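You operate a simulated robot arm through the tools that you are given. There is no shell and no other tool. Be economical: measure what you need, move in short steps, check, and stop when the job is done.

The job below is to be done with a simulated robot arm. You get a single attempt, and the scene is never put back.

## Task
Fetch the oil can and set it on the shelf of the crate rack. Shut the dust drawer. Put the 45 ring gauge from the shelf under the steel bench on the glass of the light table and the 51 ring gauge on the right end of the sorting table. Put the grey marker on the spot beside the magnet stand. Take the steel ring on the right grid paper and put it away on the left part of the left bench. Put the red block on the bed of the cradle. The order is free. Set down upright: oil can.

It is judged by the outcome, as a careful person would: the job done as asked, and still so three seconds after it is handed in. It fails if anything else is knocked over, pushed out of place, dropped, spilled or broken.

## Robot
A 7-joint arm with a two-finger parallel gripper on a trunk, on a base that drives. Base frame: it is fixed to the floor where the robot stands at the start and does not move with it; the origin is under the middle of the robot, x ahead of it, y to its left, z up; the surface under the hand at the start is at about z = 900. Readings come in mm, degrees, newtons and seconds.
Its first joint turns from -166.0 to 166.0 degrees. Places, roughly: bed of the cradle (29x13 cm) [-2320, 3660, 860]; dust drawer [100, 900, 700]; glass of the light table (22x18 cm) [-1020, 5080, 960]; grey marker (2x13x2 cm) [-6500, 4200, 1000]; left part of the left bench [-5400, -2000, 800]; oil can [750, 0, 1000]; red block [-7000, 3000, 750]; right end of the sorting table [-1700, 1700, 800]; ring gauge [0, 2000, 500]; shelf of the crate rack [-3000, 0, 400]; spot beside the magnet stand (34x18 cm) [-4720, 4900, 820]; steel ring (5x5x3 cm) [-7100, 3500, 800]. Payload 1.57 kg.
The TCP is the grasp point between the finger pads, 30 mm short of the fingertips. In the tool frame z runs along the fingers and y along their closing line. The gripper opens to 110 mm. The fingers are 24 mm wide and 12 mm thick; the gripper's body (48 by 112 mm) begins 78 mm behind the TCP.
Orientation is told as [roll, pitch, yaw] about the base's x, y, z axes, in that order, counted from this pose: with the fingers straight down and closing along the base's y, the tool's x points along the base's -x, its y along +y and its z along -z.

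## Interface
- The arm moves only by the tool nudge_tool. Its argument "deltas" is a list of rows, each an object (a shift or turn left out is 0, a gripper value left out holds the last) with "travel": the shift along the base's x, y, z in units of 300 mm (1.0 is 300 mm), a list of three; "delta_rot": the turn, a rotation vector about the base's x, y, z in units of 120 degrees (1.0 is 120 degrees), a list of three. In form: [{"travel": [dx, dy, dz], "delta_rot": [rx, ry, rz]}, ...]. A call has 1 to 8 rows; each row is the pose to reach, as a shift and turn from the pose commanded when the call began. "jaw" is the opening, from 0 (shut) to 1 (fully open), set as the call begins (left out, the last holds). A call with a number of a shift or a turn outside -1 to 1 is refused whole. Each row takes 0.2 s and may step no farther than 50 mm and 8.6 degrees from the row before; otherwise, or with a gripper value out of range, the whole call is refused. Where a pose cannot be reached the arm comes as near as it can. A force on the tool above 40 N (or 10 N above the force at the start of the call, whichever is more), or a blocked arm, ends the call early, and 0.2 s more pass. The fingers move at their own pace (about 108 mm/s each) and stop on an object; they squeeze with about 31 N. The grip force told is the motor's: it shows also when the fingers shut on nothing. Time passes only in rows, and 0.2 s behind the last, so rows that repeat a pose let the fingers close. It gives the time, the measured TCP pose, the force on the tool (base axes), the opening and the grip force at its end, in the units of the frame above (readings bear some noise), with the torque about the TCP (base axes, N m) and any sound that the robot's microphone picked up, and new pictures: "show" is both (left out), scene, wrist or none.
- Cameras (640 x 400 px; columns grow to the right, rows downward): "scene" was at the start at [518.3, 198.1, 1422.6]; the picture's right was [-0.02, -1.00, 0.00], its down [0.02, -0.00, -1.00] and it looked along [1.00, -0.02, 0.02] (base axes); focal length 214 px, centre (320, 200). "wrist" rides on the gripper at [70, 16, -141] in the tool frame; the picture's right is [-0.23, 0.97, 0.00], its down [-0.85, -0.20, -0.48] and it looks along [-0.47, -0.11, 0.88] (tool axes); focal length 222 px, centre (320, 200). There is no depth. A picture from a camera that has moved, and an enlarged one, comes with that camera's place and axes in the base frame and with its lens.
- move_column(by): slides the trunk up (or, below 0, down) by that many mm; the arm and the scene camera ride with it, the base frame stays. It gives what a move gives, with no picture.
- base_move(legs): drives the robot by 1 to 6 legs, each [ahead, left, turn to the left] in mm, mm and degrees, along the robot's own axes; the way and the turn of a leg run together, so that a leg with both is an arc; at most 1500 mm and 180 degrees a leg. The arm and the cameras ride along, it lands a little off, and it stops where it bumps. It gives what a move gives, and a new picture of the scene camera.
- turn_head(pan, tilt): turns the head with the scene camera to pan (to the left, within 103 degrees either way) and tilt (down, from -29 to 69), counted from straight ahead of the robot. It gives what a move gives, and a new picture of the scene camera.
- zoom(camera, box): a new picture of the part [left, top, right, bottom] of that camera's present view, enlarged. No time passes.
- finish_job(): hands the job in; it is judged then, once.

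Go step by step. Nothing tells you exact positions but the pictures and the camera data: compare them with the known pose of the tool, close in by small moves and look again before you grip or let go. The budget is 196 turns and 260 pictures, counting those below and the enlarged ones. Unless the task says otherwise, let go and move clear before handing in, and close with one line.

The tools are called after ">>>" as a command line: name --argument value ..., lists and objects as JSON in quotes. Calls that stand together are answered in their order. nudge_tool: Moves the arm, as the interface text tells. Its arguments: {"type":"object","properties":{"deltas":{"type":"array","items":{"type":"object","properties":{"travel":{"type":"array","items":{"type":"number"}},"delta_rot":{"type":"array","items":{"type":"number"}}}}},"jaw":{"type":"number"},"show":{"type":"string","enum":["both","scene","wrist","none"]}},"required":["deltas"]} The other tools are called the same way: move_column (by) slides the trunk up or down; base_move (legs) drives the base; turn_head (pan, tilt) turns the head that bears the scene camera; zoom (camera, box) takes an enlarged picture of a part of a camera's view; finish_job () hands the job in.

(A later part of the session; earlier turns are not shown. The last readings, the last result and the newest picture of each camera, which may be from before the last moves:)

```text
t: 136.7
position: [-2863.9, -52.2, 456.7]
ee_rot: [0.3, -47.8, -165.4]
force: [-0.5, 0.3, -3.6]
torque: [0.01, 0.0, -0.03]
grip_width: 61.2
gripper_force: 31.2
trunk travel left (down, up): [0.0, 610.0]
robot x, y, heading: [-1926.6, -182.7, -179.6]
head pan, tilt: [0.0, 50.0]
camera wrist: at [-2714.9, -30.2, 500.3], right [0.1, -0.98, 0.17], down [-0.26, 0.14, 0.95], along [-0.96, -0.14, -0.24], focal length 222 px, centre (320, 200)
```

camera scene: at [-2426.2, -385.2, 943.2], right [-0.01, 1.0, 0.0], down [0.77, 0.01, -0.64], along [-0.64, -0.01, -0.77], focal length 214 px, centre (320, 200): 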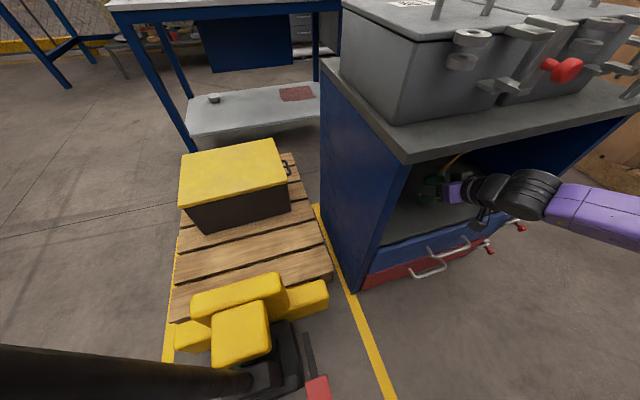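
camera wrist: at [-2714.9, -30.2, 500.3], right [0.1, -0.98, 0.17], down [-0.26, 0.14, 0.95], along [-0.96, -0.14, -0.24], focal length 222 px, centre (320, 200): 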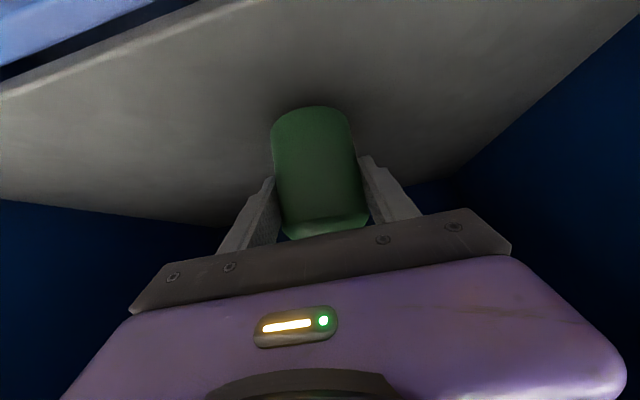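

>>> nudge_tool --deltas '[{"travel": [0, 0, -0.006]}, {"travel": [0, 0, -0.012]}, {"travel": [0, 0, -0.018]}, {"travel": [0, 0, -0.018]}]' --show "wrist"

```text
t: 137.7
position: [-2864.7, -53.5, 450.4]
ee_rot: [0.4, -47.8, -165.5]
force: [-1.1, 0.1, -3.4]
torque: [0.01, -0.02, -0.01]
grip_width: 61.2
gripper_force: 31.1
trunk travel left (down, up): [0.0, 610.0]
robot x, y, heading: [-1926.3, -185.1, -179.7]
head pan, tilt: [0.0, 50.0]
camera wrist: at [-2714.8, -30.7, 494.3], right [0.1, -0.98, 0.17], down [-0.27, 0.14, 0.95], along [-0.96, -0.14, -0.25], focal length 222 px, centre (320, 200)
```

wrist: 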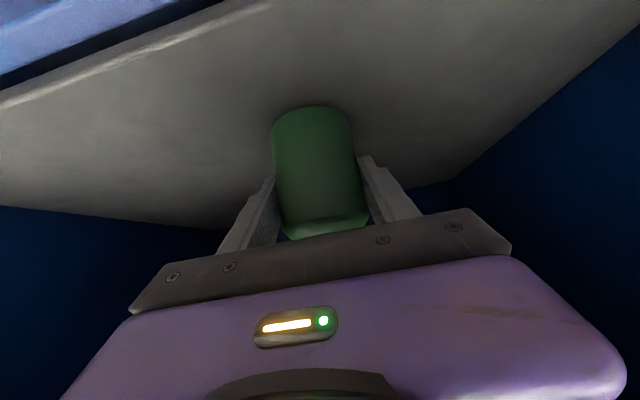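

No contact yet; continuing in 2 mm steps.

>>> nudge_tool --deltas '[{"travel": [0, 0, -0.006]}, {"travel": [0, 0, -0.012]}, {"travel": [0, 0, -0.018]}, {"travel": [0, 0, -0.018]}]' --show "none"

>>> zoom --camera "scene" --box '[380, 130, 540, 240]'

```text
t: 138.7
position: [-2865.1, -54.7, 445.4]
ee_rot: [0.4, -47.8, -165.4]
force: [0.2, -0.3, -3.8]
torque: [0.0, -0.03, 0.02]
grip_width: 61.3
gripper_force: 31.3
trunk travel left (down, up): [0.0, 610.0]
robot x, y, heading: [-1925.3, -182.1, -179.3]
head pan, tilt: [0.0, 50.0]
```

```text
3.64 times, centred on (460, 185) of scene
camera zoom: at [-2426.2, -385.2, 943.2], right [-0.01, 1.0, 0.0], down [0.77, 0.01, -0.64], along [-0.64, -0.01, -0.77], focal length 780 px, centre (-189, 254)
```

zoom: 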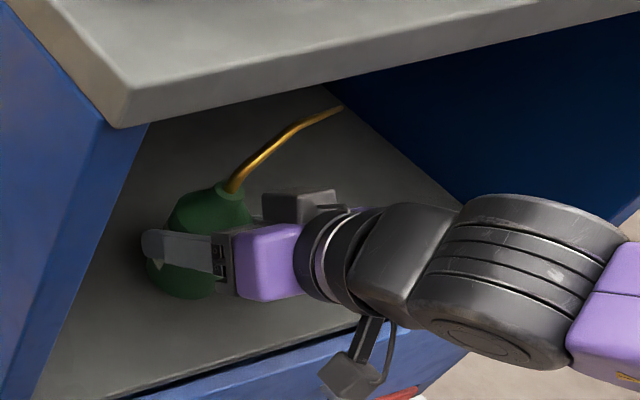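

>>> nudge_tool --deltas '[{"travel": [0, 0, -0.006]}, {"travel": [0, 0, -0.012]}, {"travel": [0, 0, -0.018]}, {"travel": [0, 0, -0.024]}, {"travel": [0, 0, -0.03]}, {"travel": [0, 0, -0.03]}]' --show "wrist"

```text
t: 140.1
position: [-2865.0, -52.6, 439.8]
ee_rot: [0.3, -48.1, -165.4]
force: [-5.1, 0.2, 24.9]
torque: [0.58, 0.37, 0.13]
grip_width: 61.6
gripper_force: 30.9
trunk travel left (down, up): [0.0, 610.0]
robot x, y, heading: [-1924.9, -179.5, -179.7]
head pan, tilt: [0.0, 50.0]
camera wrist: at [-2715.6, -30.9, 482.3], right [0.1, -0.98, 0.17], down [-0.26, 0.14, 0.96], along [-0.96, -0.14, -0.24], focal length 222 px, centre (320, 200)
```

wrist: 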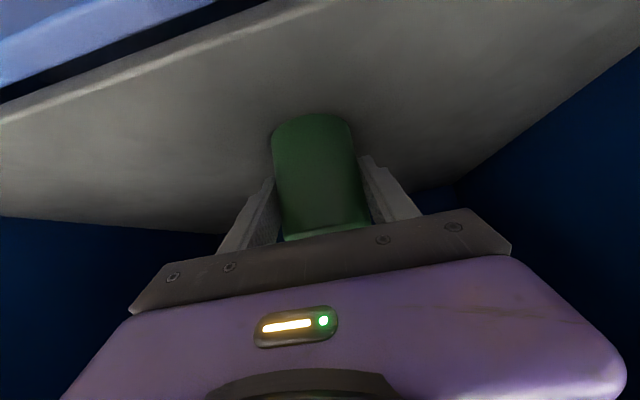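

Contact made (25 N). Relieve 4 mm, then open gently.

>>> nudge_tool --deltas '[{"travel": [0, 0, 0.012]}, {"travel": [0, 0, 0.012]}]' --show "none"

>>> nudge_tool --deltas '[{"travel": [0, 0, 0]}, {"travel": [0, 0, 0]}, {"travel": [0, 0, 0]}]' --jaw 1 --show "wrist"

```text
t: 140.7
position: [-2863.2, -53.8, 440.5]
ee_rot: [0.6, -47.7, -165.5]
force: [-4.9, -0.3, 7.9]
torque: [0.11, 0.57, 0.06]
grip_width: 61.5
gripper_force: 30.8
trunk travel left (down, up): [0.0, 610.0]
robot x, y, heading: [-1924.7, -181.6, -179.8]
head pan, tilt: [0.0, 50.0]
```

```text
t: 141.5
position: [-2863.3, -52.5, 440.3]
ee_rot: [0.4, -47.8, -165.5]
force: [-0.5, 0.5, 0.3]
torque: [0.0, -0.03, -0.02]
grip_width: 110.0
gripper_force: 0.2
trunk travel left (down, up): [0.0, 610.0]
robot x, y, heading: [-1924.1, -179.1, -179.8]
head pan, tilt: [0.0, 50.0]
camera wrist: at [-2714.7, -30.8, 483.9], right [0.1, -0.98, 0.17], down [-0.26, 0.14, 0.95], along [-0.96, -0.14, -0.25], focal length 222 px, centre (320, 200)
```

wrist: 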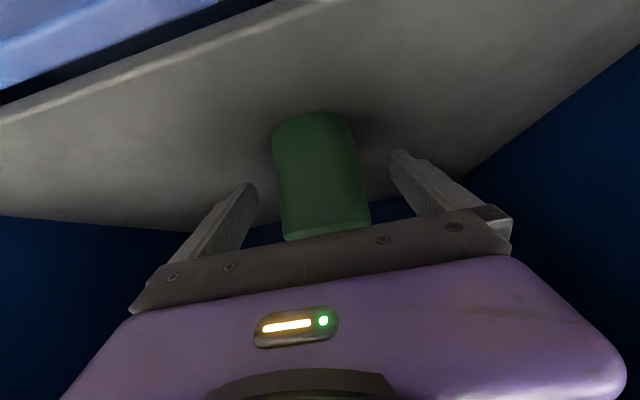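

The can stands on the shelf, released. Withdrawing along the hand's own direction, then backing the base.

>>> nudge_tool --deltas '[{"travel": [0.1, 0.026, 0]}, {"travel": [0.2, 0.052, 0]}, {"travel": [0.3, 0.078, 0]}, {"travel": [0.36, 0.093, 0]}]' --show "none"

>>> base_move --legs '[[-220, 0, 0]]'

>>> zoom --camera "scene" --box '[340, 60, 520, 200]'

```text
t: 142.5
position: [-2755.4, -24.0, 439.7]
ee_rot: [0.3, -47.8, -165.4]
force: [-0.6, -0.2, 1.1]
torque: [0.0, 0.02, -0.02]
grip_width: 109.9
gripper_force: 0.1
trunk travel left (down, up): [0.0, 610.0]
robot x, y, heading: [-1923.1, -179.3, -179.8]
head pan, tilt: [0.0, 50.0]
```

```text
t: 144.2
position: [-2539.5, -23.2, 439.9]
ee_rot: [0.4, -47.9, -165.5]
force: [-0.4, 0.1, 0.3]
torque: [0.01, 0.03, -0.01]
grip_width: 110.0
gripper_force: 0.0
trunk travel left (down, up): [0.0, 610.0]
robot x, y, heading: [-1707.1, -176.3, -179.5]
head pan, tilt: [0.0, 50.0]
camera scene: at [-2210.2, -383.5, 943.2], right [-0.01, 1.0, 0.0], down [0.77, 0.01, -0.64], along [-0.64, -0.01, -0.77], focal length 214 px, centre (320, 200)
```

scene: 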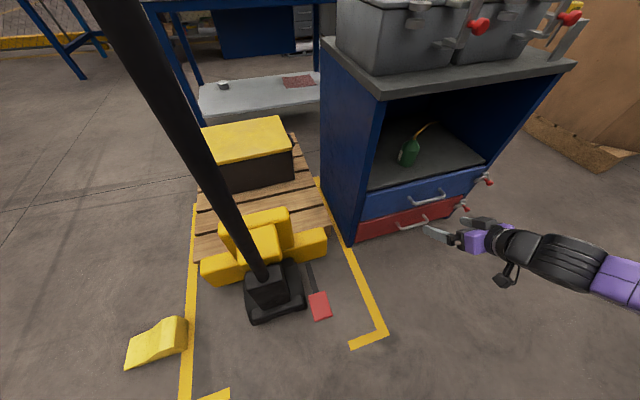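

```text
2.86 times, centred on (430, 130) of scene
camera zoom: at [-2210.2, -383.5, 943.2], right [-0.01, 1.0, 0.0], down [0.77, 0.01, -0.64], along [-0.64, -0.01, -0.77], focal length 613 px, centre (6, 400)
```

zoom: 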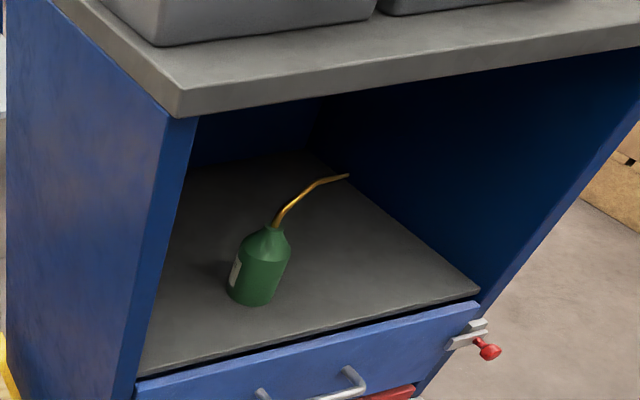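

Oil can is upright on the shelf. Now raise the trunk, straighten the hand for travel, and look to the north-west for the route.

>>> move_column --by 400

>>> nudge_tool --deltas '[{"travel": [0, -0.05, 0.03], "delta_rot": [0.0142, -0.0545, 0]}, {"travel": [0.02, -0.1, 0.06], "delta_rot": [0.0284, -0.109, 0]}, {"travel": [0.05, -0.15, 0.1], "delta_rot": [0.0426, -0.1635, 0]}, {"travel": [0.1, -0.2, 0.15], "delta_rot": [0.0568, -0.218, 0]}, {"travel": [0.17, -0.25, 0.22], "delta_rot": [0.071, -0.2725, 0]}, {"travel": [0.27, -0.3, 0.3], "delta_rot": [0.0852, -0.327, 0]}, {"travel": [0.38, -0.35, 0.38], "delta_rot": [0.1006, -0.386, 0]}, {"travel": [0.48, -0.4, 0.48], "delta_rot": [0.1006, -0.386, 0]}]' --show "none"

>>> turn_head --pan -60 --tilt 15

```text
t: 148.0
position: [-2538.8, -24.1, 839.2]
ee_rot: [0.4, -47.9, -165.5]
force: [0.6, 0.6, -0.5]
torque: [0.02, -0.01, 0.0]
grip_width: 110.0
gripper_force: 0.2
trunk travel left (down, up): [-400.0, 210.0]
robot x, y, heading: [-1707.0, -178.5, -179.6]
head pan, tilt: [0.0, 50.0]
```

```text
t: 149.8
position: [-2394.7, -143.6, 983.5]
ee_rot: [0.4, 0.1, -165.5]
force: [0.3, -0.6, -0.4]
torque: [-0.02, -0.01, 0.0]
grip_width: 109.9
gripper_force: 0.1
trunk travel left (down, up): [-400.0, 210.0]
robot x, y, heading: [-1708.4, -176.4, -179.6]
head pan, tilt: [0.0, 50.0]
```

```text
t: 151.1
position: [-2394.5, -144.2, 983.2]
ee_rot: [0.4, 0.0, -165.4]
force: [0.0, 0.1, -0.1]
torque: [-0.01, -0.03, 0.0]
grip_width: 109.8
gripper_force: 0.1
trunk travel left (down, up): [-400.0, 210.0]
robot x, y, heading: [-1708.9, -179.5, -179.5]
head pan, tilt: [-60.0, 15.0]
camera scene: at [-2180.6, -302.4, 1396.9], right [0.86, 0.51, 0.0], down [0.13, -0.22, -0.97], along [-0.49, 0.83, -0.26], focal length 214 px, centre (320, 200)
```

scene: 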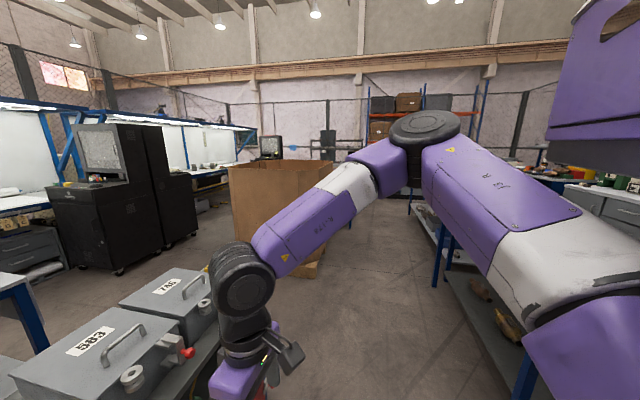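

Raise the hand for travel and turn right toward the north-west opening.

>>> nudge_tool --deltas '[{"travel": [0, 0, 0.16]}, {"travel": [0, 0, 0.32]}, {"travel": [0, 0, 0.48]}, {"travel": [0, 0, 0.64]}, {"travel": [0, 0, 0.75]}]' --jaw 0.3 --show "none"

>>> base_move --legs '[[90, 0, 0], [0, 0, -60], [500, 0, 0]]'

>>> turn_head --pan 40 --tilt 15

```text
t: 152.3
position: [-2395.6, -144.3, 1207.7]
ee_rot: [0.4, 0.0, -165.4]
force: [-0.1, -0.1, -0.3]
torque: [-0.03, 0.03, 0.02]
grip_width: 33.0
gripper_force: 0.0
trunk travel left (down, up): [-400.0, 210.0]
robot x, y, heading: [-1711.3, -179.6, -179.9]
head pan, tilt: [-60.0, 15.0]
```

```text
t: 158.6
position: [-2353.0, 878.5, 1208.8]
ee_rot: [0.3, 0.0, 133.8]
force: [1.6, -0.4, 0.1]
torque: [0.0, -0.03, 0.0]
grip_width: 32.6
gripper_force: 0.0
trunk travel left (down, up): [-400.0, 210.0]
robot x, y, heading: [-2047.7, 261.1, 119.2]
head pan, tilt: [-60.0, 15.0]
camera scene: at [-2385.5, 614.0, 1397.0], right [0.86, -0.51, 0.0], down [-0.13, -0.22, -0.97], along [0.49, 0.83, -0.26], focal length 214 px, centre (320, 200)
```

scene: 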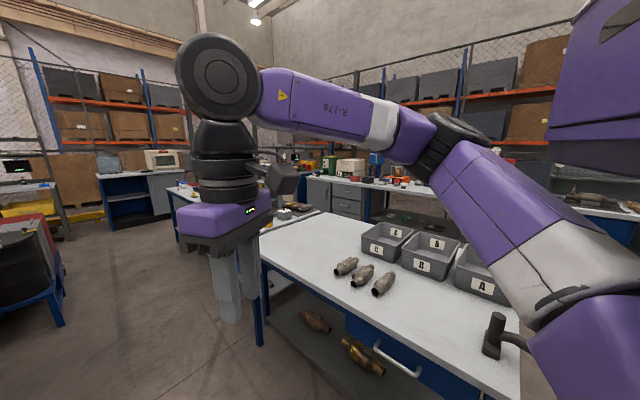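

```text
t: 160.4
position: [-2354.9, 877.4, 1208.4]
ee_rot: [0.3, 0.1, 133.8]
force: [-0.3, 0.0, 0.1]
torque: [0.02, 0.03, 0.0]
grip_width: 33.0
gripper_force: 0.0
trunk travel left (down, up): [-400.0, 210.0]
robot x, y, heading: [-2049.2, 261.0, 119.8]
head pan, tilt: [40.0, 15.0]
camera scene: at [-2520.4, 566.2, 1396.9], right [0.35, 0.94, 0.0], down [0.24, -0.09, -0.97], along [-0.9, 0.34, -0.26], focal length 214 px, centre (320, 200)
```

scene: 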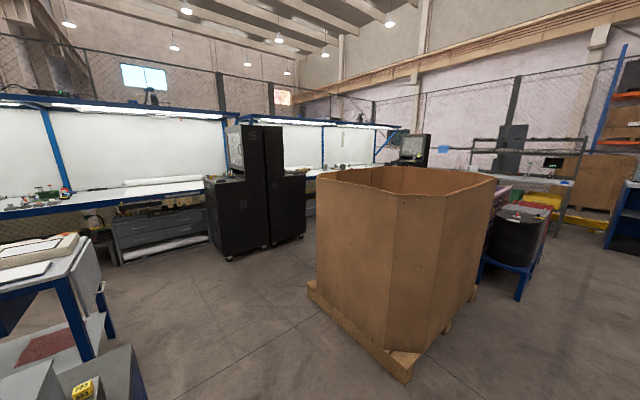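

I have the layout: a lane runs between the crate rack and the big box, then north between the box and the black kiosks. Raising the trunk and driving the lane.

>>> move_column --by 205

>>> base_move --legs '[[0, 0, 14], [880, 0, 0], [0, 0, 57], [1000, 0, 0], [650, 0, 0]]'

```text
t: 162.6
position: [-2353.6, 878.0, 1413.5]
ee_rot: [0.3, 0.0, 133.7]
force: [-0.1, -0.6, 0.4]
torque: [-0.03, 0.0, -0.01]
grip_width: 33.0
gripper_force: 0.0
trunk travel left (down, up): [-605.0, 5.0]
robot x, y, heading: [-2050.9, 260.0, 119.6]
head pan, tilt: [40.0, 15.0]
```

```text
t: 178.7
position: [-4961.5, 508.6, 1413.3]
ee_rot: [0.3, 0.0, -156.3]
force: [-0.5, -0.5, -0.2]
torque: [-0.06, 0.02, 0.0]
grip_width: 33.1
gripper_force: 0.0
trunk travel left (down, up): [-605.0, 5.0]
robot x, y, heading: [-4273.9, 584.2, -170.3]
head pan, tilt: [40.0, 15.0]
camera scene: at [-4726.1, 243.1, 1602.0], right [-0.76, 0.65, 0.0], down [0.17, 0.2, -0.97], along [-0.63, -0.73, -0.26], focal length 214 px, centre (320, 200)
```

scene: 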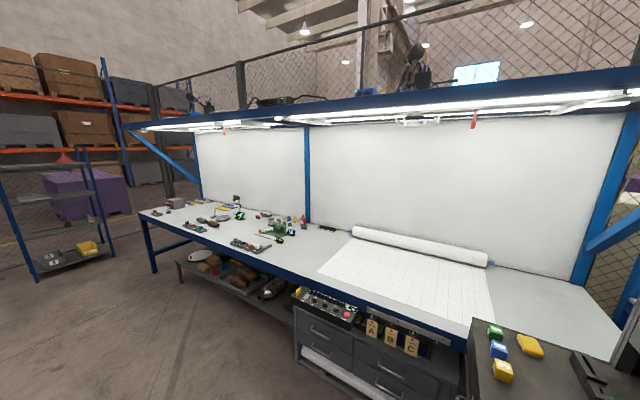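

Left bench seen clearly. Next: turn north and pass between kiosk and box.

>>> base_move --legs '[[120, 0, 0], [0, 0, -84], [0, 270, 0], [1100, 0, 0]]'

>>> turn_head --pan 50 --tilt 15

```text
t: 180.8
position: [-5082.3, 567.5, 1413.0]
ee_rot: [1.0, -0.5, -162.0]
force: [1.1, -3.4, -0.9]
torque: [0.33, 0.15, 0.06]
grip_width: 33.0
gripper_force: 0.0
trunk travel left (down, up): [-605.0, 5.0]
robot x, y, heading: [-4396.3, 561.6, -177.7]
head pan, tilt: [40.0, 15.0]
stopped in leg 2: the force on the tool passed its limit at 100 N (the readings are from after the stop); the commanded pose is now the measured one
camera scene: at [-4882.3, 283.8, 1601.9], right [-0.67, 0.74, 0.0], down [0.19, 0.17, -0.97], along [-0.72, -0.65, -0.26], focal length 214 px, centre (320, 200)
```

scene: 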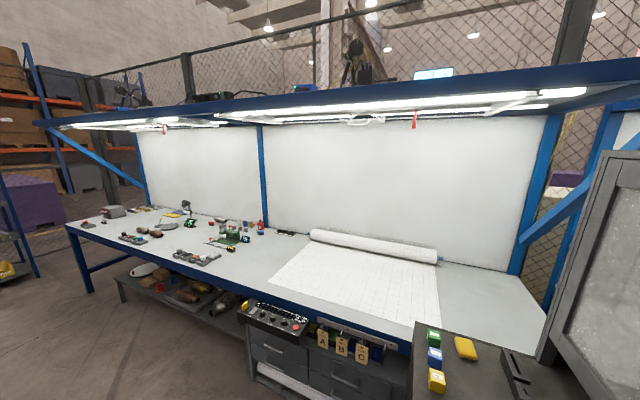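

```text
t: 181.5
position: [-5081.4, 567.9, 1413.3]
ee_rot: [1.1, -0.5, -162.0]
force: [1.5, -7.4, 0.9]
torque: [0.76, 0.23, 0.13]
grip_width: 33.1
gripper_force: 0.1
trunk travel left (down, up): [-605.0, 5.0]
robot x, y, heading: [-4395.1, 564.5, -178.0]
head pan, tilt: [50.0, 15.0]
camera scene: at [-4870.4, 272.6, 1601.9], right [-0.79, 0.61, 0.0], down [0.16, 0.2, -0.97], along [-0.59, -0.76, -0.26], focal length 214 px, centre (320, 200)
```

scene: 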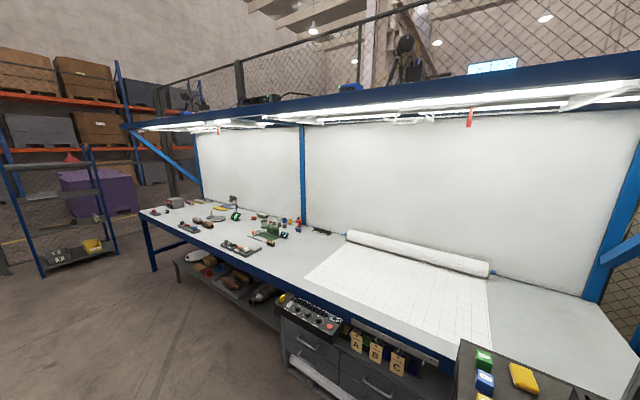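

The hand bumped the kiosk while turning. Turning back left and backing off, then retracting the hand.

>>> base_move --legs '[[0, 0, 5], [-170, 0, 0]]'

>>> turn_head --pan -20 --tilt 20

```text
t: 183.4
position: [-4911.4, 527.8, 1413.1]
ee_rot: [1.0, -0.6, -156.9]
force: [-0.1, 0.2, -0.4]
torque: [0.01, -0.04, 0.01]
grip_width: 32.9
gripper_force: 0.1
trunk travel left (down, up): [-605.0, 5.0]
robot x, y, heading: [-4230.7, 589.4, -172.8]
head pan, tilt: [50.0, 15.0]
camera scene: at [-4674.0, 252.3, 1601.8], right [-0.84, 0.54, 0.0], down [0.14, 0.22, -0.97], along [-0.52, -0.81, -0.26], focal length 214 px, centre (320, 200)
```

scene: 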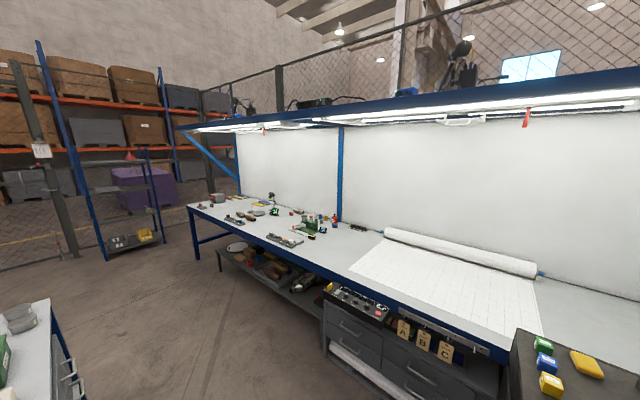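

```text
t: 184.8
position: [-4910.1, 527.5, 1412.5]
ee_rot: [1.0, -0.4, -156.8]
force: [-0.4, -0.4, -0.1]
torque: [-0.02, 0.0, 0.02]
grip_width: 32.9
gripper_force: 0.1
trunk travel left (down, up): [-605.0, 5.0]
robot x, y, heading: [-4224.2, 586.7, -173.1]
head pan, tilt: [-20.0, 20.0]
camera scene: at [-4714.1, 351.4, 1593.8], right [0.22, 0.98, 0.0], down [0.33, -0.07, -0.94], along [-0.92, 0.21, -0.34], focal length 214 px, centre (320, 200)
```

scene: 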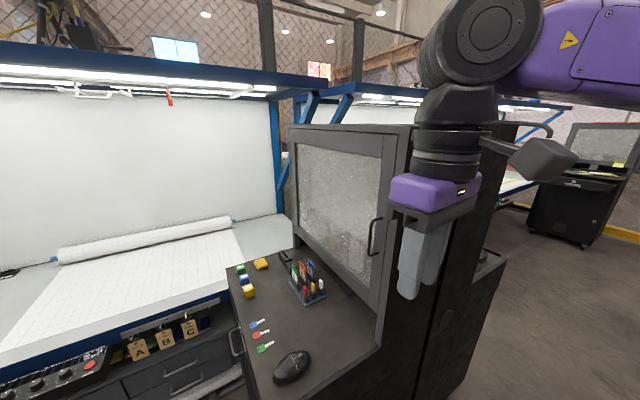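

The kiosk seems intact; its front line runs from (-5093,591) toward az 113°. Now turn to heading 110 from here, strafe to lane centre, and go forward.

>>> base_move --legs '[[0, 0, -77], [0, 320, 0], [1200, 0, 0]]'

>>> turn_head --pan 50 --tilt 15

```text
t: 196.1
position: [-5198.7, 2251.4, 1412.9]
ee_rot: [1.0, -0.5, 127.4]
force: [0.8, 0.3, -0.9]
torque: [-0.02, 0.01, 0.02]
grip_width: 33.0
gripper_force: 0.0
trunk travel left (down, up): [-605.0, 5.0]
robot x, y, heading: [-4973.4, 1604.9, 111.6]
head pan, tilt: [-20.0, 20.0]
camera scene: at [-5317.7, 2020.0, 1593.8], right [1.0, 0.03, 0.0], down [0.01, -0.34, -0.94], along [-0.03, 0.94, -0.34], focal length 214 px, centre (320, 200)
```

scene: 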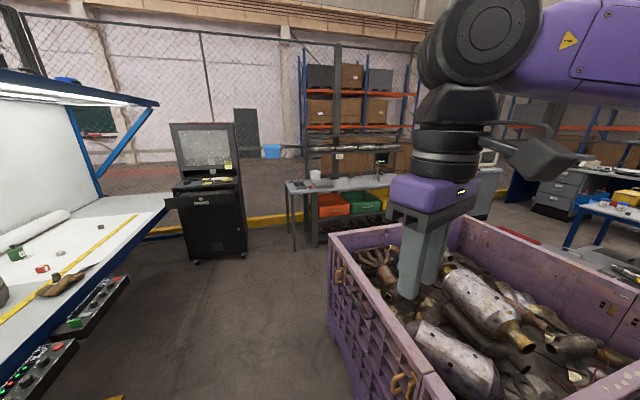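

```text
t: 197.5
position: [-5197.9, 2252.2, 1413.6]
ee_rot: [1.0, -0.5, 127.4]
force: [0.3, -0.2, 0.1]
torque: [0.01, -0.06, -0.02]
grip_width: 33.3
gripper_force: 0.0
trunk travel left (down, up): [-605.0, 5.0]
robot x, y, heading: [-4972.4, 1606.4, 111.5]
head pan, tilt: [50.0, 15.0]
camera scene: at [-5403.7, 1956.5, 1601.9], right [0.32, 0.95, 0.0], down [0.25, -0.08, -0.97], along [-0.92, 0.3, -0.26], focal length 214 px, centre (320, 200)
```

scene: 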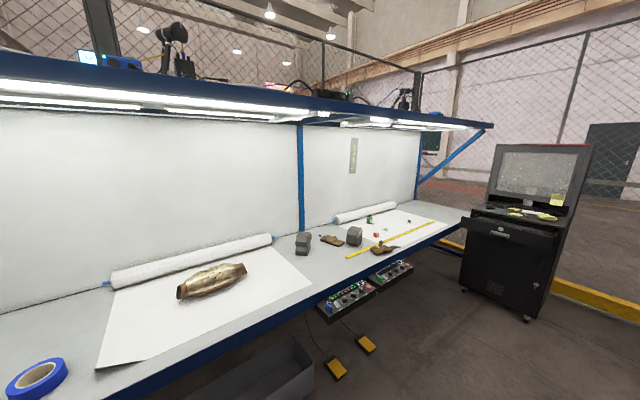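

This is the right bench with two grid papers; the right one has small items and a yellow rule. Zooming.

>>> zoom --camera "scene" --box '[290, 180, 470, 270]'

```text
3.56 times, centred on (380, 225) of scene
camera zoom: at [-5403.7, 1956.5, 1601.9], right [0.32, 0.95, 0.0], down [0.25, -0.08, -0.97], along [-0.92, 0.3, -0.26], focal length 763 px, centre (107, 111)
```

zoom: 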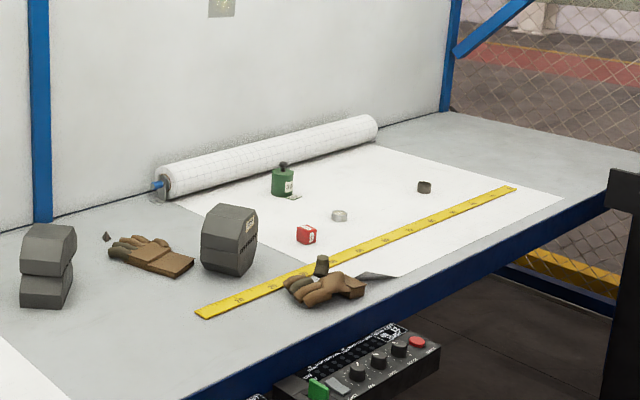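

Red block near (-6990,3021), silver ring near (-7074,3180), a dark ring further right. I'll drive to face that part of the bench (heading ~193°).

>>> base_move --legs '[[0, 0, 15], [1000, 0, 0], [1020, 0, 0], [0, 0, 67]]'

>>> turn_head --pan 0 --tilt 45

```text
t: 211.4
position: [-6855.4, 3091.0, 1415.2]
ee_rot: [1.0, -0.5, -150.3]
force: [-0.1, 1.2, -0.7]
torque: [0.01, -0.02, 0.0]
grip_width: 32.9
gripper_force: 0.1
trunk travel left (down, up): [-605.0, 5.0]
robot x, y, heading: [-6182.0, 3225.7, -166.1]
head pan, tilt: [50.0, 15.0]
camera scene: at [-6587.1, 2844.1, 1602.0], right [-0.9, 0.44, 0.0], down [0.11, 0.23, -0.97], along [-0.42, -0.87, -0.26], focal length 214 px, centre (320, 200)
```

scene: 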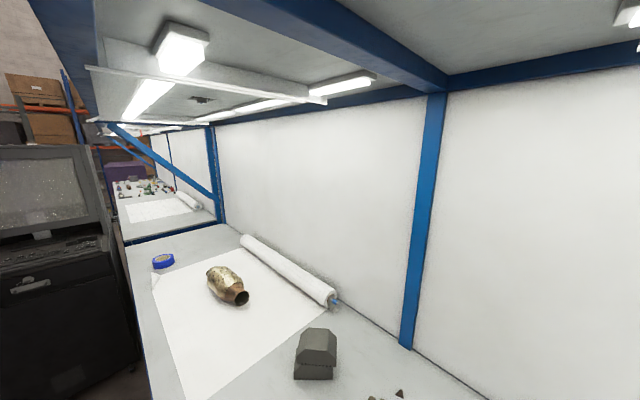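

```text
t: 212.6
position: [-6854.4, 3090.4, 1413.6]
ee_rot: [0.9, -0.5, -150.2]
force: [0.5, 0.1, 0.3]
torque: [0.01, 0.01, -0.01]
grip_width: 32.9
gripper_force: 0.1
trunk travel left (down, up): [-605.0, 5.0]
robot x, y, heading: [-6181.9, 3224.5, -166.2]
head pan, tilt: [0.0, 45.0]
camera scene: at [-6625.0, 2908.3, 1555.2], right [-0.24, 0.97, 0.0], down [0.69, 0.17, -0.71], along [-0.69, -0.17, -0.71], focal length 214 px, centre (320, 200)
```

scene: 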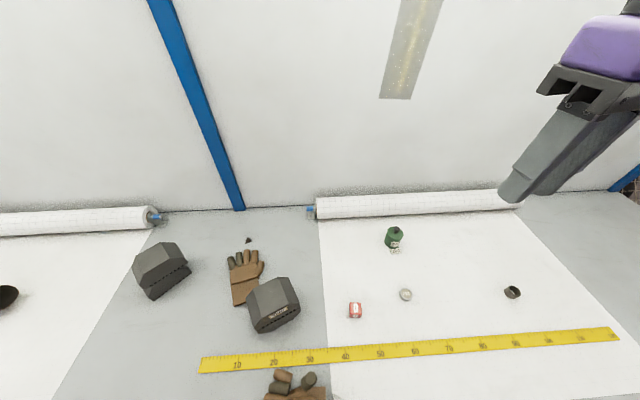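

Now I see red block, silver ring, and a dark ring. I must tell which is the "steel ring". Zooming in on both.

>>> zoom --camera "scene" --box '[340, 270, 440, 330]'

>>> zoom --camera "scene" --box '[470, 265, 550, 315]'

```text
6.40 times, centred on (390, 300) of scene
camera zoom: at [-6625.0, 2908.3, 1555.2], right [-0.24, 0.97, 0.0], down [0.69, 0.17, -0.71], along [-0.69, -0.17, -0.71], focal length 1373 px, centre (-128, -440)
```

zoom: 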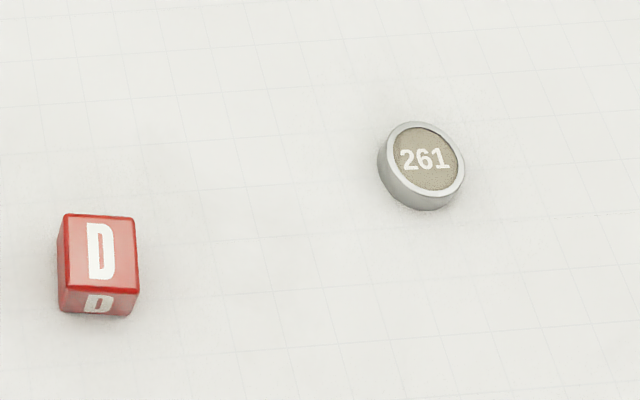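

```text
8.00 times, centred on (510, 290) of scene
camera zoom: at [-6625.0, 2908.3, 1555.2], right [-0.24, 0.97, 0.0], down [0.69, 0.17, -0.71], along [-0.69, -0.17, -0.71], focal length 1716 px, centre (-1200, -520)
```

zoom: 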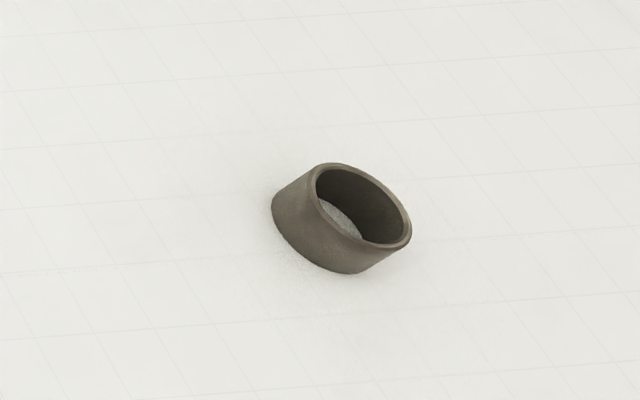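

The silver piece is a numbered disc; the dark one is the actual ring, near (-7088,3500). I'll strafe right to it and lower the trunk.

>>> base_move --legs '[[0, -290, 0]]'

>>> move_column --by -260

>>> nudge_tool --deltas '[{"travel": [-0.08, 0.07, 0]}, {"travel": [-0.16, 0.14, 0]}, {"travel": [-0.24, 0.2, 0]}, {"travel": [-0.32, 0.27, 0]}, {"travel": [-0.4, 0.33, 0]}]' --jaw 1 --show "both"

```text
t: 214.5
position: [-6922.8, 3364.2, 1414.8]
ee_rot: [1.0, -0.5, -150.2]
force: [0.4, 0.3, 0.3]
torque: [0.01, 0.04, 0.02]
grip_width: 33.1
gripper_force: 0.1
trunk travel left (down, up): [-605.0, 5.0]
robot x, y, heading: [-6250.2, 3501.1, -166.0]
head pan, tilt: [0.0, 45.0]
camera scene: at [-6693.0, 3182.7, 1555.1], right [-0.24, 0.97, 0.0], down [0.69, 0.17, -0.71], along [-0.69, -0.17, -0.71], focal length 214 px, centre (320, 200)
```

scene: 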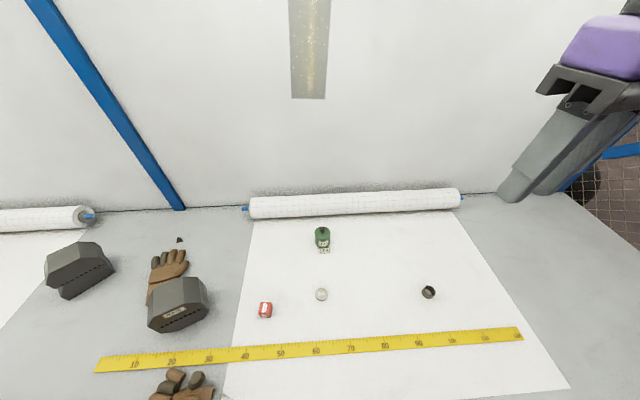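

```text
t: 217.2
position: [-6921.8, 3364.6, 1154.6]
ee_rot: [1.0, -0.5, -150.2]
force: [0.1, -0.3, 1.7]
torque: [0.01, 0.03, 0.02]
grip_width: 33.2
gripper_force: 0.1
trunk travel left (down, up): [-345.0, 265.0]
robot x, y, heading: [-6251.3, 3501.5, -165.9]
head pan, tilt: [0.0, 45.0]
```

```text
t: 218.4
position: [-7042.3, 3463.7, 1154.5]
ee_rot: [1.0, -0.5, -150.2]
force: [0.2, -0.1, 0.3]
torque: [0.02, 0.03, 0.02]
grip_width: 110.1
gripper_force: 0.0
trunk travel left (down, up): [-345.0, 265.0]
robot x, y, heading: [-6251.7, 3494.5, -166.0]
head pan, tilt: [0.0, 45.0]
camera scene: at [-6692.9, 3182.8, 1295.1], right [-0.24, 0.97, 0.0], down [0.69, 0.17, -0.71], along [-0.69, -0.17, -0.71], focal length 214 px, centre (320, 200)
camera wrist: at [-6974.8, 3486.2, 1295.3], right [0.29, -0.96, 0.02], down [-0.84, -0.24, 0.48], along [-0.46, -0.15, -0.88], focal length 222 px, centre (320, 200)
```

scene: 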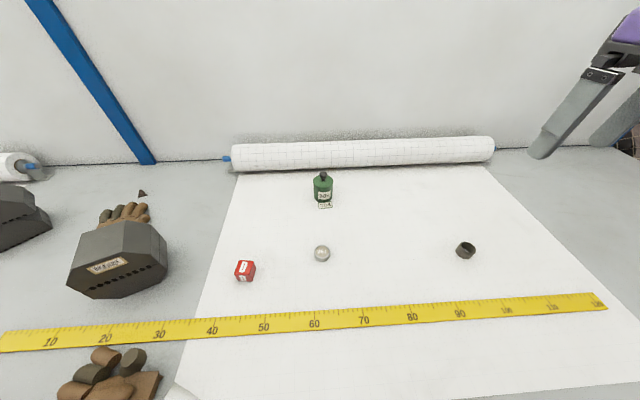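
wrist: 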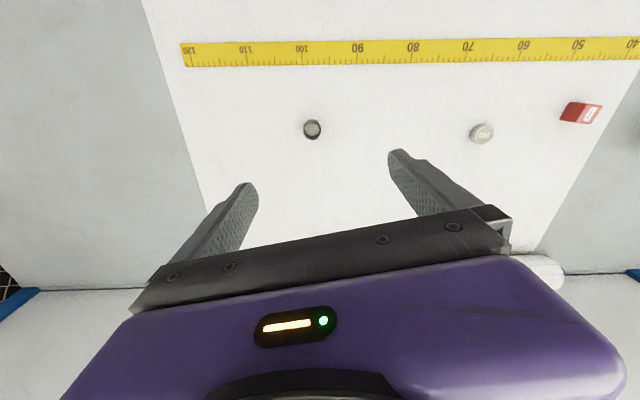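

The ring is at about (-7061, 3465), its top near z≈835. Moving over it and descending partway.

>>> nudge_tool --deltas '[{"travel": [-0.06, 0.005, -0.1]}, {"travel": [-0.063, 0.005, -0.25]}, {"travel": [-0.063, 0.005, -0.4]}, {"travel": [-0.063, 0.005, -0.55]}, {"travel": [-0.063, 0.005, -0.7]}, {"travel": [-0.063, 0.005, -0.83]}]' --show "both"

```text
t: 219.8
position: [-7060.5, 3462.7, 905.3]
ee_rot: [1.0, -0.5, -150.2]
force: [0.0, 0.1, -0.3]
torque: [-0.03, -0.01, 0.02]
grip_width: 110.1
gripper_force: 0.0
trunk travel left (down, up): [-345.0, 265.0]
robot x, y, heading: [-6249.8, 3501.3, -166.0]
head pan, tilt: [0.0, 45.0]
camera scene: at [-6692.9, 3183.0, 1295.2], right [-0.24, 0.97, 0.0], down [0.69, 0.17, -0.71], along [-0.69, -0.17, -0.71], focal length 214 px, centre (320, 200)
camera wrist: at [-6992.8, 3485.2, 1045.8], right [0.29, -0.96, 0.02], down [-0.84, -0.24, 0.48], along [-0.46, -0.16, -0.88], focal length 222 px, centre (320, 200)
```

scene: 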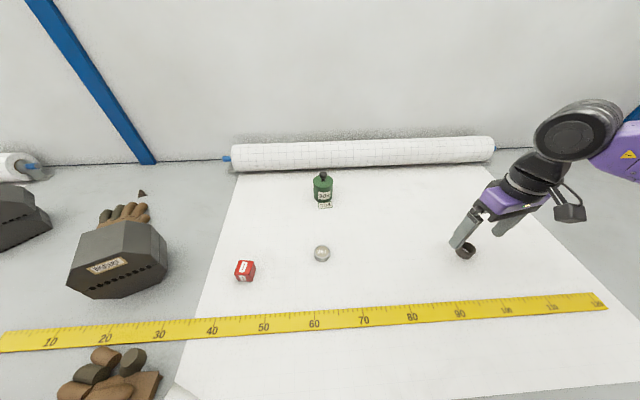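
wrist: 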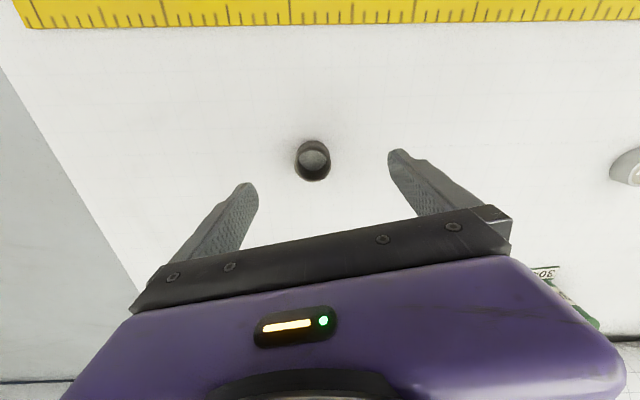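

Aligned. Descending to grip height.

>>> nudge_tool --deltas '[{"travel": [-0.014, 0.007, -0.06]}, {"travel": [-0.014, 0.007, -0.12]}, {"travel": [-0.014, 0.007, -0.17]}, {"travel": [-0.014, 0.007, -0.19]}, {"travel": [-0.014, 0.007, -0.205]}]' --show "wrist"

```text
t: 221.0
position: [-7064.9, 3466.3, 843.6]
ee_rot: [1.1, -0.6, -150.2]
force: [0.8, -0.7, 0.1]
torque: [0.01, 0.0, -0.01]
grip_width: 109.9
gripper_force: 0.0
trunk travel left (down, up): [-345.0, 265.0]
robot x, y, heading: [-6249.4, 3499.1, -166.4]
head pan, tilt: [0.0, 45.0]
camera wrist: at [-6997.0, 3488.8, 984.2], right [0.29, -0.96, 0.02], down [-0.84, -0.24, 0.48], along [-0.46, -0.15, -0.88], focal length 222 px, centre (320, 200)
```

wrist: 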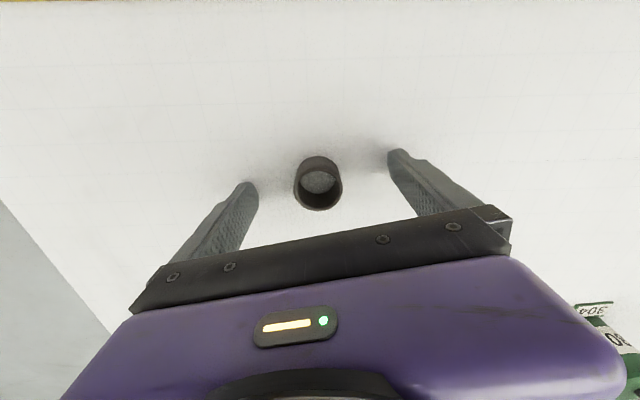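

Fingertips are near ring height; descending in small steps to find the table.

>>> nudge_tool --deltas '[{"travel": [0, 0, -0.012]}, {"travel": [0, 0, -0.024]}, {"travel": [0, 0, -0.036]}, {"travel": [0, 0, -0.048]}, {"travel": [0, 0, -0.06]}, {"travel": [0, 0, -0.072]}, {"travel": [0, 0, -0.084]}, {"travel": [0, 0, -0.096]}]' --show "wrist"

```text
t: 221.6
position: [-7066.4, 3468.5, 841.4]
ee_rot: [0.7, -0.7, -150.3]
force: [10.9, 0.3, 20.4]
torque: [1.14, 0.07, -0.55]
grip_width: 105.8
gripper_force: 0.0
trunk travel left (down, up): [-345.0, 265.0]
robot x, y, heading: [-6251.1, 3502.2, -165.9]
head pan, tilt: [0.0, 45.0]
stopped in row 3: the force on the tool passed its limit at 47 N (the readings are from after the stop); the commanded pose is now the measured one
camera wrist: at [-6997.9, 3489.8, 982.9], right [0.29, -0.96, 0.01], down [-0.84, -0.24, 0.48], along [-0.46, -0.15, -0.87], focal length 222 px, centre (320, 200)
```

wrist: 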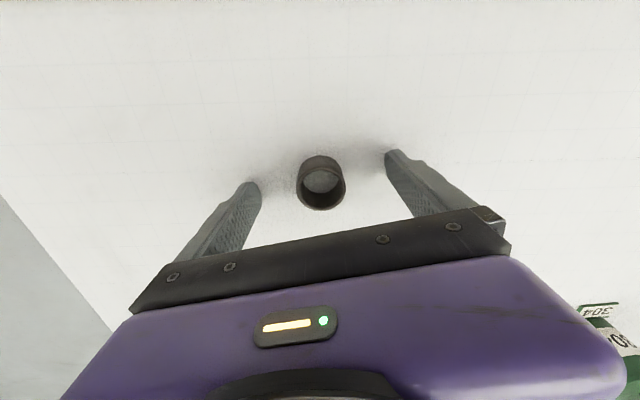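

Table contact at TCP z≈841. Raise 3 mm and close on the ring.

>>> nudge_tool --deltas '[{"travel": [0, 0, 0.012]}, {"travel": [0, 0, 0.012]}, {"travel": [0, 0, 0.012]}, {"travel": [0, 0, 0.012]}, {"travel": [0, 0, 0.012]}]' --jaw 0 --show "wrist"

```text
t: 222.8
position: [-7067.1, 3467.4, 843.2]
ee_rot: [0.6, -0.5, -150.2]
force: [-0.5, 0.4, -0.3]
torque: [-0.02, 0.02, 0.01]
grip_width: 36.4
gripper_force: 31.2
trunk travel left (down, up): [-345.0, 265.0]
robot x, y, heading: [-6245.7, 3501.1, -165.9]
head pan, tilt: [0.0, 45.0]
camera wrist: at [-6998.9, 3489.7, 984.9], right [0.29, -0.96, 0.01], down [-0.84, -0.24, 0.48], along [-0.46, -0.15, -0.87], focal length 222 px, centre (320, 200)
```

wrist: 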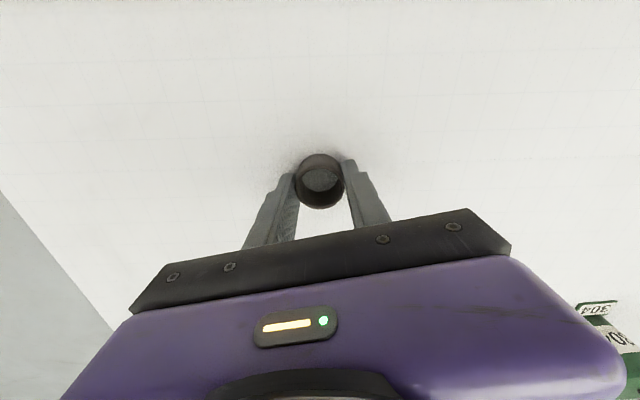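

Gripped at 36 mm. Lifting to check the hold.

>>> nudge_tool --deltas '[{"travel": [0, 0, 0.06]}, {"travel": [0, 0, 0.2]}, {"travel": [0, 0, 0.35]}, {"travel": [0, 0, 0.5]}, {"travel": [0.05, 0, 0.65]}, {"travel": [0.15, 0, 0.8]}, {"travel": [0.27, 0, 0.92]}, {"travel": [0.4, 0, 1.0]}]' --show "wrist"

```text
refused: row 6 steps farther than a row can; nothing moved
```

>>> nudge_tool --deltas '[{"travel": [0, 0, 0.06]}, {"travel": [0, 0, 0.2]}, {"travel": [0, 0, 0.35]}, {"travel": [0, 0, 0.5]}, {"travel": [0.05, 0, 0.64]}, {"travel": [0.13, 0, 0.77]}, {"travel": [0.23, 0, 0.88]}, {"travel": [0.34, 0, 0.99]}]' --show "wrist"

```text
t: 224.6
position: [-6963.4, 3467.6, 1142.5]
ee_rot: [0.9, -0.5, -150.2]
force: [1.0, 0.0, -1.0]
torque: [0.02, 0.0, 0.03]
grip_width: 36.3
gripper_force: 30.8
trunk travel left (down, up): [-345.0, 265.0]
robot x, y, heading: [-6252.7, 3500.2, -166.1]
head pan, tilt: [0.0, 45.0]
camera wrist: at [-6895.7, 3488.8, 1284.0], right [0.29, -0.96, 0.01], down [-0.84, -0.24, 0.48], along [-0.46, -0.15, -0.88], focal length 222 px, centre (320, 200)
```

wrist: 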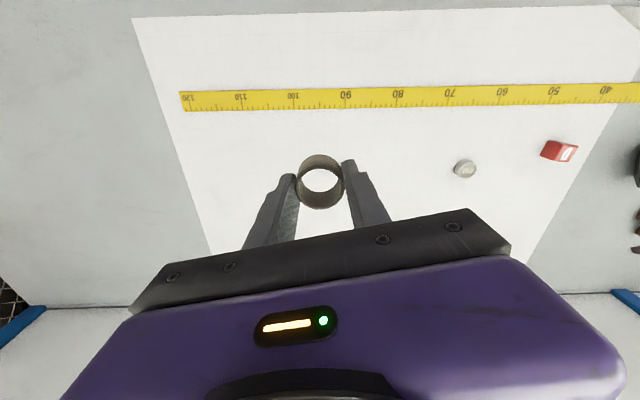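

The ring is held. Back away from the bench, turn, and return south through the lane toward the left bench.

>>> base_move --legs '[[-400, 0, 0], [0, 0, 100], [1100, 0, 0], [1000, 0, 0]]'

>>> move_column --by 255

```text
t: 241.5
position: [-4883.1, 932.6, 1143.1]
ee_rot: [0.6, -0.6, -51.6]
force: [-0.2, 0.2, 0.0]
torque: [0.0, 0.0, 0.03]
grip_width: 36.4
gripper_force: 31.5
trunk travel left (down, up): [-345.0, 265.0]
robot x, y, heading: [-5025.6, 1631.2, -67.4]
head pan, tilt: [0.0, 45.0]
camera scene: at [-4642.4, 1241.5, 1295.1], right [-0.92, -0.39, 0.0], down [-0.27, 0.65, -0.71], along [0.27, -0.65, -0.71], focal length 214 px, centre (320, 200)
```

scene: 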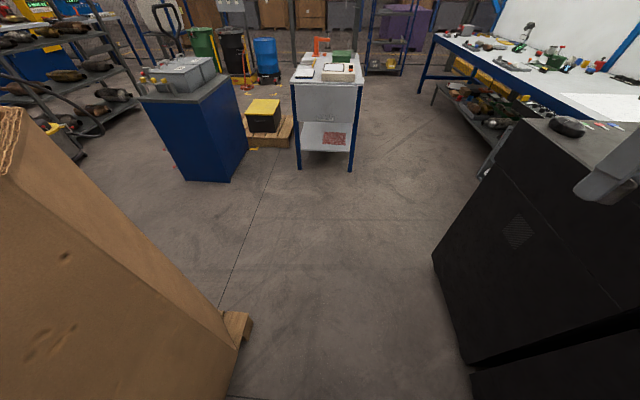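

```text
t: 244.1
position: [-4882.5, 932.4, 1397.6]
ee_rot: [0.7, -0.7, -51.5]
force: [-0.3, -0.6, -0.8]
torque: [0.01, -0.01, -0.01]
grip_width: 36.2
gripper_force: 31.3
trunk travel left (down, up): [-600.0, 10.0]
robot x, y, heading: [-5026.0, 1632.7, -67.4]
head pan, tilt: [0.0, 45.0]
```

Good lane view. Continue south past the kiosk.

>>> base_move --legs '[[0, 0, -3], [1200, 0, 0], [0, 0, -20], [1000, 0, 0]]'

>>> turn_head --pan -15 --tilt 30

```text
t: 256.4
position: [-4767.0, -1179.2, 1397.7]
ee_rot: [0.6, -0.6, -74.9]
force: [-0.3, 0.0, -0.5]
torque: [0.01, 0.0, -0.02]
grip_width: 36.3
gripper_force: 31.2
trunk travel left (down, up): [-600.0, 10.0]
robot x, y, heading: [-4619.9, -479.3, -90.8]
head pan, tilt: [0.0, 45.0]
camera scene: at [-4422.7, -991.2, 1550.2], right [-1.0, 0.01, 0.0], down [0.01, 0.71, -0.71], along [-0.01, -0.71, -0.71], focal length 214 px, centre (320, 200)
```

scene: 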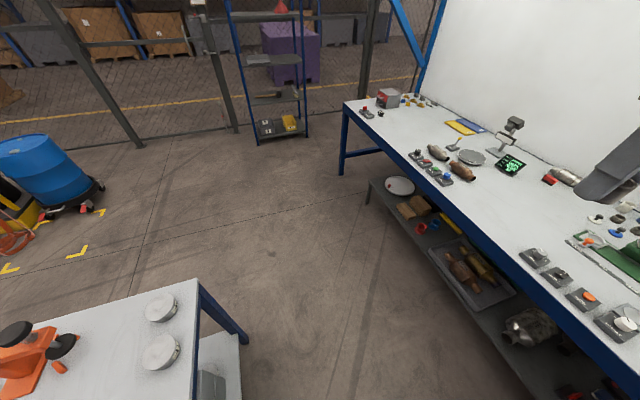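

```text
t: 257.2
position: [-4767.0, -1180.4, 1398.5]
ee_rot: [0.6, -0.6, -74.9]
force: [0.4, -0.1, -0.6]
torque: [0.02, -0.02, -0.01]
grip_width: 36.2
gripper_force: 31.2
trunk travel left (down, up): [-600.0, 10.0]
robot x, y, heading: [-4621.4, -478.6, -90.7]
head pan, tilt: [-15.0, 30.0]
camera scene: at [-4446.1, -997.1, 1572.7], right [-0.96, 0.27, 0.0], down [0.13, 0.48, -0.87], along [-0.23, -0.83, -0.5], focal length 214 px, centre (320, 200)
```

scene: 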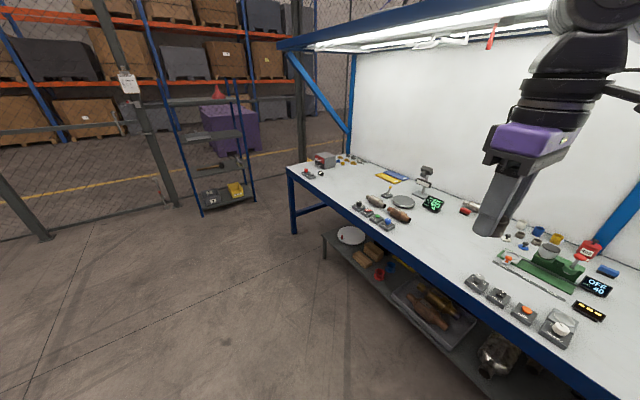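

I see the left bench with several items on its left part. Zooming to pick a free spot near (-5350,-1800).

>>> zoom --camera "scene" --box '[330, 150, 530, 290]'

```text
2.86 times, centred on (430, 220) of scene
camera zoom: at [-4446.1, -997.1, 1572.7], right [-0.96, 0.27, 0.0], down [0.13, 0.48, -0.87], along [-0.23, -0.83, -0.5], focal length 613 px, centre (6, 143)
```

zoom: 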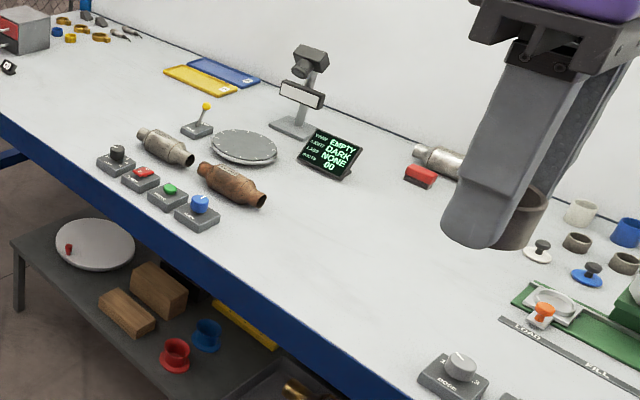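

A free area lies around (-5310,-1760), right of the turntable. Driving to face it.

>>> base_move --legs '[[0, 90, 0], [1000, 0, 0], [0, 0, -69]]'

>>> move_column --by -250

>>> turn_head --pan 0 --tilt 45

```text
t: 258.4
position: [-4688.1, -1181.2, 1397.0]
ee_rot: [0.7, -0.5, -74.6]
force: [-0.6, -0.6, -1.1]
torque: [0.03, -0.03, -0.01]
grip_width: 36.4
gripper_force: 30.5
trunk travel left (down, up): [-600.0, 10.0]
robot x, y, heading: [-4537.7, -480.2, -90.4]
head pan, tilt: [-15.0, 30.0]
stopped in leg 1: the robot was blocked; the commanded pose is now the measured one
camera scene: at [-4368.0, -998.2, 1572.7], right [-0.96, 0.27, 0.0], down [0.13, 0.48, -0.87], along [-0.23, -0.83, -0.5], focal length 214 px, centre (320, 200)
```

scene: 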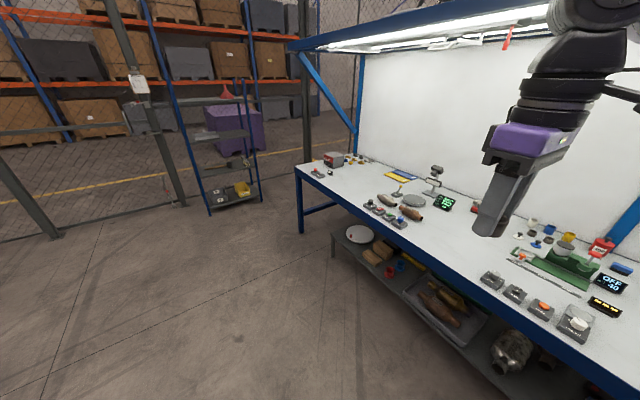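

```text
t: 261.0
position: [-4687.3, -1181.8, 1148.1]
ee_rot: [0.7, -0.7, -74.6]
force: [0.2, -0.3, -0.3]
torque: [0.0, -0.01, 0.01]
grip_width: 36.5
gripper_force: 31.3
trunk travel left (down, up): [-350.0, 260.0]
robot x, y, heading: [-4542.3, -482.5, -90.6]
head pan, tilt: [-15.0, 30.0]
```

```text
t: 261.8
position: [-4687.9, -1181.6, 1148.1]
ee_rot: [0.7, -0.6, -74.6]
force: [0.0, 0.2, -0.3]
torque: [-0.01, -0.02, -0.03]
grip_width: 36.3
gripper_force: 31.2
trunk travel left (down, up): [-350.0, 260.0]
robot x, y, heading: [-4541.3, -477.6, -90.5]
head pan, tilt: [0.0, 45.0]
camera scene: at [-4344.1, -992.3, 1300.2], right [-1.0, 0.01, 0.0], down [0.01, 0.71, -0.71], along [-0.01, -0.71, -0.71], focal length 214 px, centre (320, 200)
```

scene: 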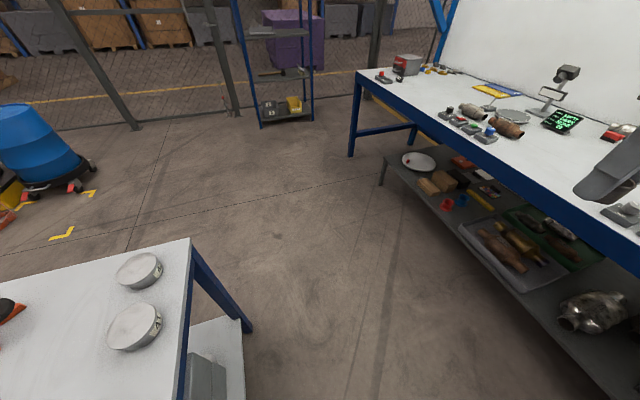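

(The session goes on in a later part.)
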